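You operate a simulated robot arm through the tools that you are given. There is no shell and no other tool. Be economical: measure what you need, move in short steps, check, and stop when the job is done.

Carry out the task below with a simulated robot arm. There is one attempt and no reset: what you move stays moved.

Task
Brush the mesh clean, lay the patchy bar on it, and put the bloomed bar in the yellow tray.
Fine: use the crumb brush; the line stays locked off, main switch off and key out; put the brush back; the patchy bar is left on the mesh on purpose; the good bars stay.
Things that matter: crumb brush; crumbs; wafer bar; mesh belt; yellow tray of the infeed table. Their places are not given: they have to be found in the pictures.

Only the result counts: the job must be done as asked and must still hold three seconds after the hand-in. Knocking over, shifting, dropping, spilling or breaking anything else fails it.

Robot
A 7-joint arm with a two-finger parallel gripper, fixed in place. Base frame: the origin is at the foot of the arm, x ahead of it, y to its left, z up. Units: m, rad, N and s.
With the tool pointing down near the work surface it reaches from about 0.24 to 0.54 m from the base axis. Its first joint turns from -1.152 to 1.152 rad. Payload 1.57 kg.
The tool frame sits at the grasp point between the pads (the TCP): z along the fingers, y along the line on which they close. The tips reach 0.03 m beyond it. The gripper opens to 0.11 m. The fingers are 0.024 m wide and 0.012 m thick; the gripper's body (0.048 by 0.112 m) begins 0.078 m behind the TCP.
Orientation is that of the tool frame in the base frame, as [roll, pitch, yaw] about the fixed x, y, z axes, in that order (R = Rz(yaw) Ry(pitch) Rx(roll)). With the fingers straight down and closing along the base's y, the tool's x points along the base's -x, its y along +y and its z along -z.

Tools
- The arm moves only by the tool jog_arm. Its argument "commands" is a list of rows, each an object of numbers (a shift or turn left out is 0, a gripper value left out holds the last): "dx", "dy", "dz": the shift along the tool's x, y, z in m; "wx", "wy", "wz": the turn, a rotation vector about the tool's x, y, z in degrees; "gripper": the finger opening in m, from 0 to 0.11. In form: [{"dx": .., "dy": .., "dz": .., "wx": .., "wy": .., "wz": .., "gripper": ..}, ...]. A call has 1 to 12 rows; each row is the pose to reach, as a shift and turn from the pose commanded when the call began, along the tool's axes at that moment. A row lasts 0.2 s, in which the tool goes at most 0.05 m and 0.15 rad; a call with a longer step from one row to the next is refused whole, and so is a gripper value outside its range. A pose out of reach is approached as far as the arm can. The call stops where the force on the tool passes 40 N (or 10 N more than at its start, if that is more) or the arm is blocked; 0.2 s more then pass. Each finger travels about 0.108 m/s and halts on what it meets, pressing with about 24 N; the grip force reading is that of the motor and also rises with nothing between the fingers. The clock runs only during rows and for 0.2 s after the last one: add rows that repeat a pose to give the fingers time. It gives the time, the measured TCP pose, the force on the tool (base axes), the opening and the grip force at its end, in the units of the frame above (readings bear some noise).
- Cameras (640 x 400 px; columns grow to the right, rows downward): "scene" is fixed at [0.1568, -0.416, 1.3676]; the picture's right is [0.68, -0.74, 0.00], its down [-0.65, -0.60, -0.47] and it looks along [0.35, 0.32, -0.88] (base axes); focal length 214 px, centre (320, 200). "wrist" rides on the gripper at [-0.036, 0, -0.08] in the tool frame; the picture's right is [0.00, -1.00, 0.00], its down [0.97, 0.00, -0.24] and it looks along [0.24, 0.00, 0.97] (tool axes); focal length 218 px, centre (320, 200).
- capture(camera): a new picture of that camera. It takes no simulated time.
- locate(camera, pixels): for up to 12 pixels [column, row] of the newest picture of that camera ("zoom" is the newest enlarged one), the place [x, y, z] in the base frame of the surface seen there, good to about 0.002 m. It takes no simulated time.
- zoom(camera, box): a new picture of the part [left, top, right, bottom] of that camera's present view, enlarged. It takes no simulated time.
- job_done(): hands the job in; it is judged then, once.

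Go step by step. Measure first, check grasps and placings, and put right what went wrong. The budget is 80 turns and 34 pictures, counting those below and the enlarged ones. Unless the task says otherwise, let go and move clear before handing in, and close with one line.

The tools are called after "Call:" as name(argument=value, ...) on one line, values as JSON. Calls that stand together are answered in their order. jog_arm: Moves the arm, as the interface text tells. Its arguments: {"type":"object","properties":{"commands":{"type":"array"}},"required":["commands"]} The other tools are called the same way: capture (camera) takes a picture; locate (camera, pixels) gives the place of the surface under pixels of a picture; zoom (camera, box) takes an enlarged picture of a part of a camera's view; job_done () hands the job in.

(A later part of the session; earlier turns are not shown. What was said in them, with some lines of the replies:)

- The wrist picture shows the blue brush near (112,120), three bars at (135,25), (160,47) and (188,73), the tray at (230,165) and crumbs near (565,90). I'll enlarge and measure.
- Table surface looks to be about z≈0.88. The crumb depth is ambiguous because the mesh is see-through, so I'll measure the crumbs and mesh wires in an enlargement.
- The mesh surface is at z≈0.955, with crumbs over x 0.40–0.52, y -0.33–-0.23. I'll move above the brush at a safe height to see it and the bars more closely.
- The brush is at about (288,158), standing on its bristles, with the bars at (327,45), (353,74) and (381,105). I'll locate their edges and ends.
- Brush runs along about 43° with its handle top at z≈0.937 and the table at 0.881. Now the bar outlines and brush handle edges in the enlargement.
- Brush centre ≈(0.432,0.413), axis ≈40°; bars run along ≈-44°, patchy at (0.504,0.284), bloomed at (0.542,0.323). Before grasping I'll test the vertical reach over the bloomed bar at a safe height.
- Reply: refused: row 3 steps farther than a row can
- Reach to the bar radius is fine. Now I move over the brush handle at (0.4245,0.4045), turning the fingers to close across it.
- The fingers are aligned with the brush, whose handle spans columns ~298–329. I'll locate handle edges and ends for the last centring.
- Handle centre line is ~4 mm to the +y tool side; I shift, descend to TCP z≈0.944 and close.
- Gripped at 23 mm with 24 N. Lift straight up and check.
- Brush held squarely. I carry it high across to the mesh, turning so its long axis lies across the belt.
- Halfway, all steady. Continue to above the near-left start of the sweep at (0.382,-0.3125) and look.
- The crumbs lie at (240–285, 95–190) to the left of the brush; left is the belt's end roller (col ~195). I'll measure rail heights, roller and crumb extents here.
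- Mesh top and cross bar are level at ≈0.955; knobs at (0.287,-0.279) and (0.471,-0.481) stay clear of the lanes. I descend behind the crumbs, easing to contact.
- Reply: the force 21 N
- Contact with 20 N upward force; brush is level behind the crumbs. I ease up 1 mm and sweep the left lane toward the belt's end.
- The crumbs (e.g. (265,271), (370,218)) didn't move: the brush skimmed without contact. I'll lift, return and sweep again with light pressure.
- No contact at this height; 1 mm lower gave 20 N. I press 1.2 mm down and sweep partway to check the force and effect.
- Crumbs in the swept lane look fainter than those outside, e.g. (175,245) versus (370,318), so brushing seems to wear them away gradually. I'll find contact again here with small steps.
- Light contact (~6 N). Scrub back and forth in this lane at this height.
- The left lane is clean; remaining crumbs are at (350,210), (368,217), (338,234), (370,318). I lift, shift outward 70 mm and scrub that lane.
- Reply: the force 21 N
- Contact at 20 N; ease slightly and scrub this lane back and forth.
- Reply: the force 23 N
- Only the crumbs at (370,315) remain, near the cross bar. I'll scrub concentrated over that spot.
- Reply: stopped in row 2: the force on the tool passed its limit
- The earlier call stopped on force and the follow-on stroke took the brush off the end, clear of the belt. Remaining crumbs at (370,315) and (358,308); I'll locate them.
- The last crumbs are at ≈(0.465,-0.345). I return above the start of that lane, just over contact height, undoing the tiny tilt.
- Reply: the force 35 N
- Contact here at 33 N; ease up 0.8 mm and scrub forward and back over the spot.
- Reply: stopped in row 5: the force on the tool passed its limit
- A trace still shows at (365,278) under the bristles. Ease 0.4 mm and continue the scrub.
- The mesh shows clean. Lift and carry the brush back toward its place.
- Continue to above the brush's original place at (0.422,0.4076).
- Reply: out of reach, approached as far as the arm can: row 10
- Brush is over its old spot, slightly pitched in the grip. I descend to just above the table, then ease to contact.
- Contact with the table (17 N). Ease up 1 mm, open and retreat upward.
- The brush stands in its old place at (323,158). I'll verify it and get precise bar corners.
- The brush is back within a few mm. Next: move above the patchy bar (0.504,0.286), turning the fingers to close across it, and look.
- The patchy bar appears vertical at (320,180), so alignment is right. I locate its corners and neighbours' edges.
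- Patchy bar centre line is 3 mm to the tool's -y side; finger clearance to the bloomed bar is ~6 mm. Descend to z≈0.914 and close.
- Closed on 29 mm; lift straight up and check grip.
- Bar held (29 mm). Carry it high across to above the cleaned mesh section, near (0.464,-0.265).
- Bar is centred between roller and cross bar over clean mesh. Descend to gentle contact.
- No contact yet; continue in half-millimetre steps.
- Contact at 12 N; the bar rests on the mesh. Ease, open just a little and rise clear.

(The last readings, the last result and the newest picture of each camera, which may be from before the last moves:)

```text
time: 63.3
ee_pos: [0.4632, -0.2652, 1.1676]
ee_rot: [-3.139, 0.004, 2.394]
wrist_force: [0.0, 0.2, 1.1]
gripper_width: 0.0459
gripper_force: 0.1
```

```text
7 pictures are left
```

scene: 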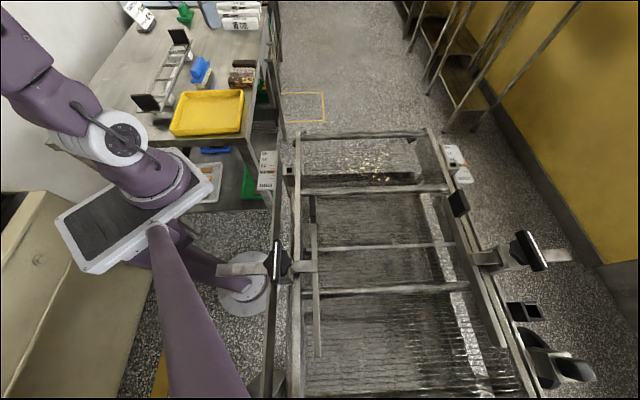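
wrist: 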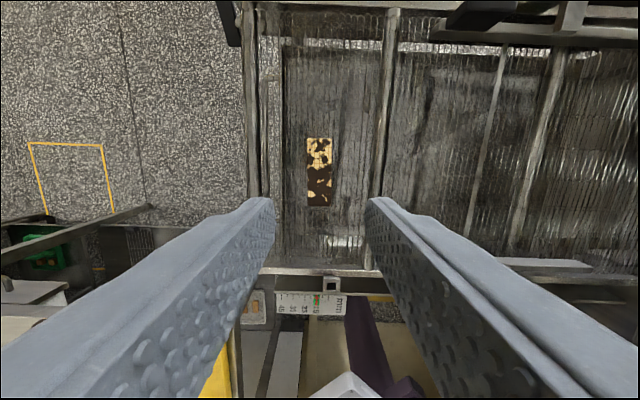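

The patchy bar lies flat on the clean mesh at (319,172). Next I fly back toward the bloomed bar.

Call:
jog_arm(commands=[{"dx": 0.0265, "dy": 0.0374}, {"dx": 0.053, "dy": 0.0747}, {"dx": 0.0795, "dy": 0.112, "wz": 1}, {"dx": 0.106, "dy": 0.1494, "wz": 2}, {"dx": 0.1325, "dy": 0.1868, "wz": 3}, {"dx": 0.159, "dy": 0.224, "wz": 4}, {"dx": 0.1856, "dy": 0.2615, "wz": 5}, {"dx": 0.212, "dy": 0.2988, "wz": 5.6}, {"dx": 0.2386, "dy": 0.3362, "wz": 5.6}, {"dx": 0.265, "dy": 0.3735, "wz": 5.6}, {"dx": 0.2916, "dy": 0.411, "wz": 5.6}, {"dx": 0.318, "dy": 0.4482, "wz": 5.6}])

```text
time: 65.9
ee_pos: [0.5342, 0.2813, 1.1652]
ee_rot: [-3.136, 0.005, 2.297]
wrist_force: [-0.8, -0.1, -0.3]
gripper_width: 0.0461
gripper_force: 0.1
```

Call:
jog_arm(commands=[{"dx": 0.0301, "dy": 0.0348}, {"dx": 0.0301, "dy": 0.0348, "dz": 0.045}, {"dx": 0.0301, "dy": 0.0348, "dz": 0.09}, {"dx": 0.0301, "dy": 0.0348, "dz": 0.125}, {"dx": 0.0301, "dy": 0.0348, "dz": 0.125}])

Call:
capture(camera="wrist")

```text
time: 67.1
ee_pos: [0.5419, 0.3273, 1.0399]
ee_rot: [-3.141, 0.004, 2.298]
wrist_force: [0.3, -0.3, 0.0]
gripper_width: 0.0457
gripper_force: 0.1
out of reach, approached as far as the arm can: row 1, 2
```

```text
6 pictures are left
```

wrist: 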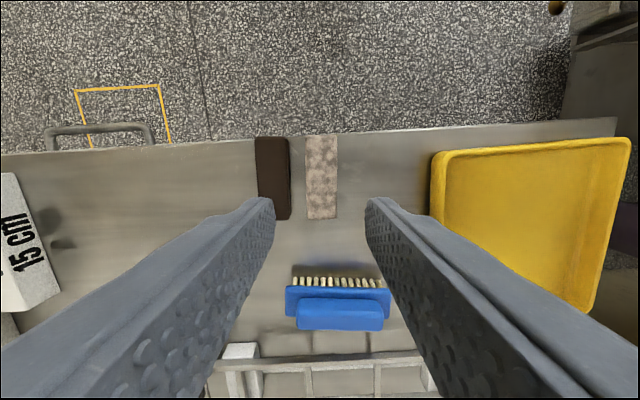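

Call:
locate(camera="wrist", pixels=[[310, 155], [335, 155], [310, 208], [333, 208], [322, 180], [322, 140], [322, 216], [288, 170], [262, 170], [290, 205], [530, 225], [435, 200]])

```text
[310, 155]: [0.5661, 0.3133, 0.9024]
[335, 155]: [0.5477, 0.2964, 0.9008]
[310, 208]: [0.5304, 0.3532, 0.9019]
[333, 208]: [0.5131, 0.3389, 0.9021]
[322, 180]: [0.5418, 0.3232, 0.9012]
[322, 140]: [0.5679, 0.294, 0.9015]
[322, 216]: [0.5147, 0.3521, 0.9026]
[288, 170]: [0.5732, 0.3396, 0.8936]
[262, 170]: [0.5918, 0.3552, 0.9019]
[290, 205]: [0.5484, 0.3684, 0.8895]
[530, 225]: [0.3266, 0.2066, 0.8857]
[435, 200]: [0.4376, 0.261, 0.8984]
```

The gap to the dark bar is tight (edge at ~35 mm from centre), so I narrow the opening to 40 mm, bias 3.5 mm away, and descend.

Call:
jog_arm(commands=[{"dy": -0.0035, "gripper": 0.04}, {"dy": -0.0035, "dz": 0.04}, {"dy": -0.0035, "dz": 0.08}, {"dy": -0.0035, "dz": 0.11}, {"dy": -0.0035, "dz": 0.126}, {"dy": -0.0035, "dz": 0.126}, {"dy": -0.0035, "dz": 0.126, "gripper": 0.01}, {"dy": -0.0035, "dz": 0.126}, {"dy": -0.0035, "dz": 0.126}])

```text
time: 69.1
ee_pos: [0.5375, 0.3217, 0.9133]
ee_rot: [-3.138, 0.003, 2.297]
wrist_force: [0.0, 0.2, 0.0]
gripper_width: 0.0292
gripper_force: 13.9
```

Gripped at 29 mm. Lift and carry it over the tray centre (0.345,0.228).

Call:
jog_arm(commands=[{"dz": -0.03}, {"dz": -0.07}, {"dz": -0.11}, {"dz": -0.13}, {"dx": 0.0115, "dy": -0.0416, "dz": -0.13}, {"dx": 0.023, "dy": -0.0831, "dz": -0.13}, {"dx": 0.0344, "dy": -0.1247, "dz": -0.13}, {"dx": 0.0459, "dy": -0.1662, "dz": -0.13}, {"dx": 0.0574, "dy": -0.2078, "dz": -0.13}, {"dx": 0.0574, "dy": -0.2078, "dz": -0.13}])

Call:
capture(camera="wrist")

```text
time: 71.3
ee_pos: [0.3458, 0.2289, 1.0456]
ee_rot: [-3.141, 0.004, 2.297]
wrist_force: [0.0, -0.9, -0.9]
gripper_width: 0.0291
gripper_force: 14.0
```

```text
5 pictures are left
```

wrist: 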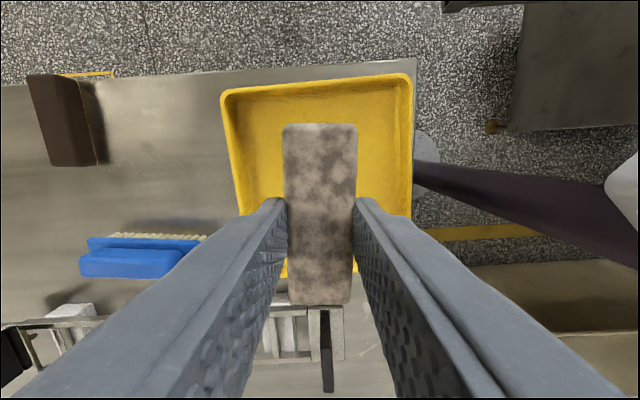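

Bar is held over the tray's middle (tray spans cols 222–412). Descend to just above its floor.

Call:
jog_arm(commands=[{"dz": 0.04}, {"dz": 0.08}, {"dz": 0.11}, {"dz": 0.12}, {"dz": 0.1235}, {"dz": 0.125}, {"dz": 0.125}])

```text
time: 72.9
ee_pos: [0.3449, 0.2286, 0.9214]
ee_rot: [-3.138, 0.002, 2.297]
wrist_force: [-0.3, -0.2, -1.0]
gripper_width: 0.0293
gripper_force: 14.1
```

Call:
jog_arm(commands=[{"dz": 0.0008}, {"dz": 0.0016}, {"dz": 0.0022}, {"dz": 0.0022}])

```text
time: 73.9
ee_pos: [0.3453, 0.2273, 0.9191]
ee_rot: [-3.138, 0.004, 2.296]
wrist_force: [-0.6, -0.1, -0.2]
gripper_width: 0.029
gripper_force: 14.2
```

Call:
jog_arm(commands=[{"dz": 0.0005}, {"dz": 0.001}, {"dz": 0.0015}, {"dz": 0.0015}])

```text
time: 74.9
ee_pos: [0.3442, 0.2271, 0.9175]
ee_rot: [-3.14, 0.003, 2.3]
wrist_force: [-1.2, 2.1, 13.0]
gripper_width: 0.0292
gripper_force: 14.3
```

Bar rests on the tray floor (13 N). Ease, open and rise.

Call:
jog_arm(commands=[{"dz": -0.0005}, {"dz": -0.0005, "gripper": 0.05}, {"dz": -0.0005}, {"dz": -0.0005}, {"dz": -0.03}, {"dz": -0.07}, {"dz": -0.115}, {"dz": -0.16}, {"dz": -0.205}, {"dz": -0.25}, {"dz": -0.28}, {"dz": -0.28}])

Call:
capture(camera="wrist")

Call:
zoom(camera="scene", box=[295, 120, 455, 220])

Call:
capture(camera="scene")

```text
time: 77.5
ee_pos: [0.344, 0.2256, 1.1996]
ee_rot: [3.141, 0.003, 2.297]
wrist_force: [-0.1, 0.2, 0.4]
gripper_width: 0.0503
gripper_force: 0.1
```

```text
4 pictures are left
```

wrist: 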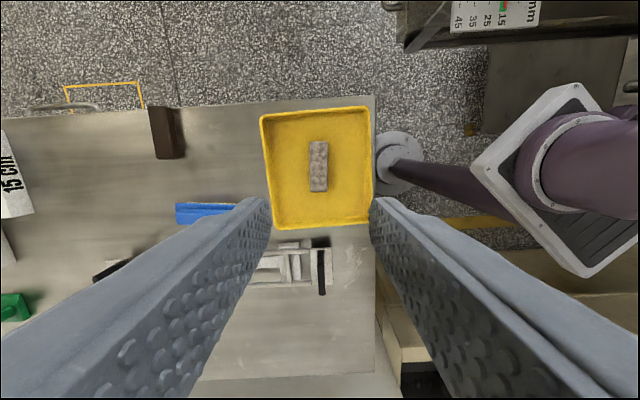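

```text
4.00 times, centred on (375, 170) of scene
```

zoom: 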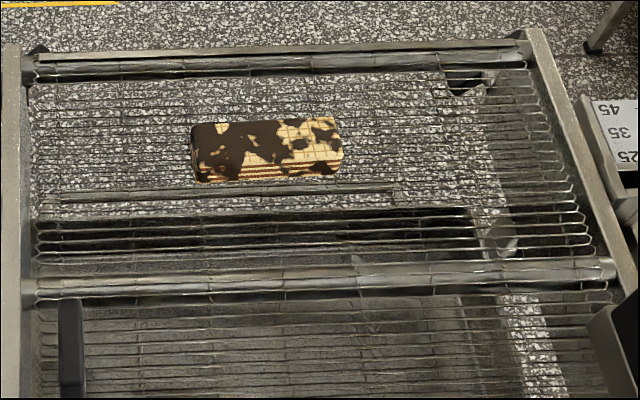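

```text
2 pictures are left
```

scene: 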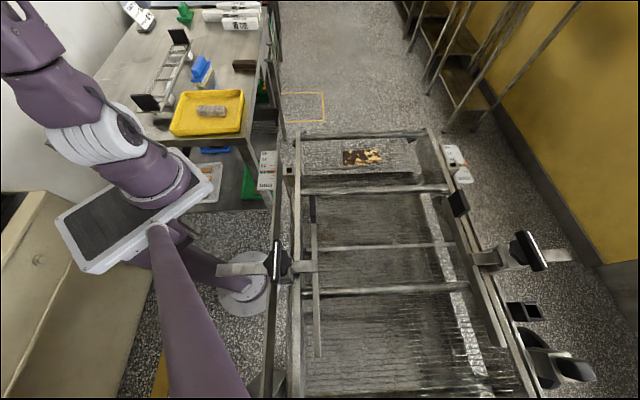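

The mesh is clean with the patchy bar on it (375,157). The bloomed bar is in the tray (212,110), the brush is back (200,70), and the dark bar has not moved. The arm is clear, so I'm handing in.

Call:
job_done()

```text
The job is handed in.
```

I brushed the mesh clean, laid the patchy bar on it and put the bloomed bar in the yellow tray; the brush is back within about 5 mm of where it stood, and the good bars and the line's switch and key were left alone.
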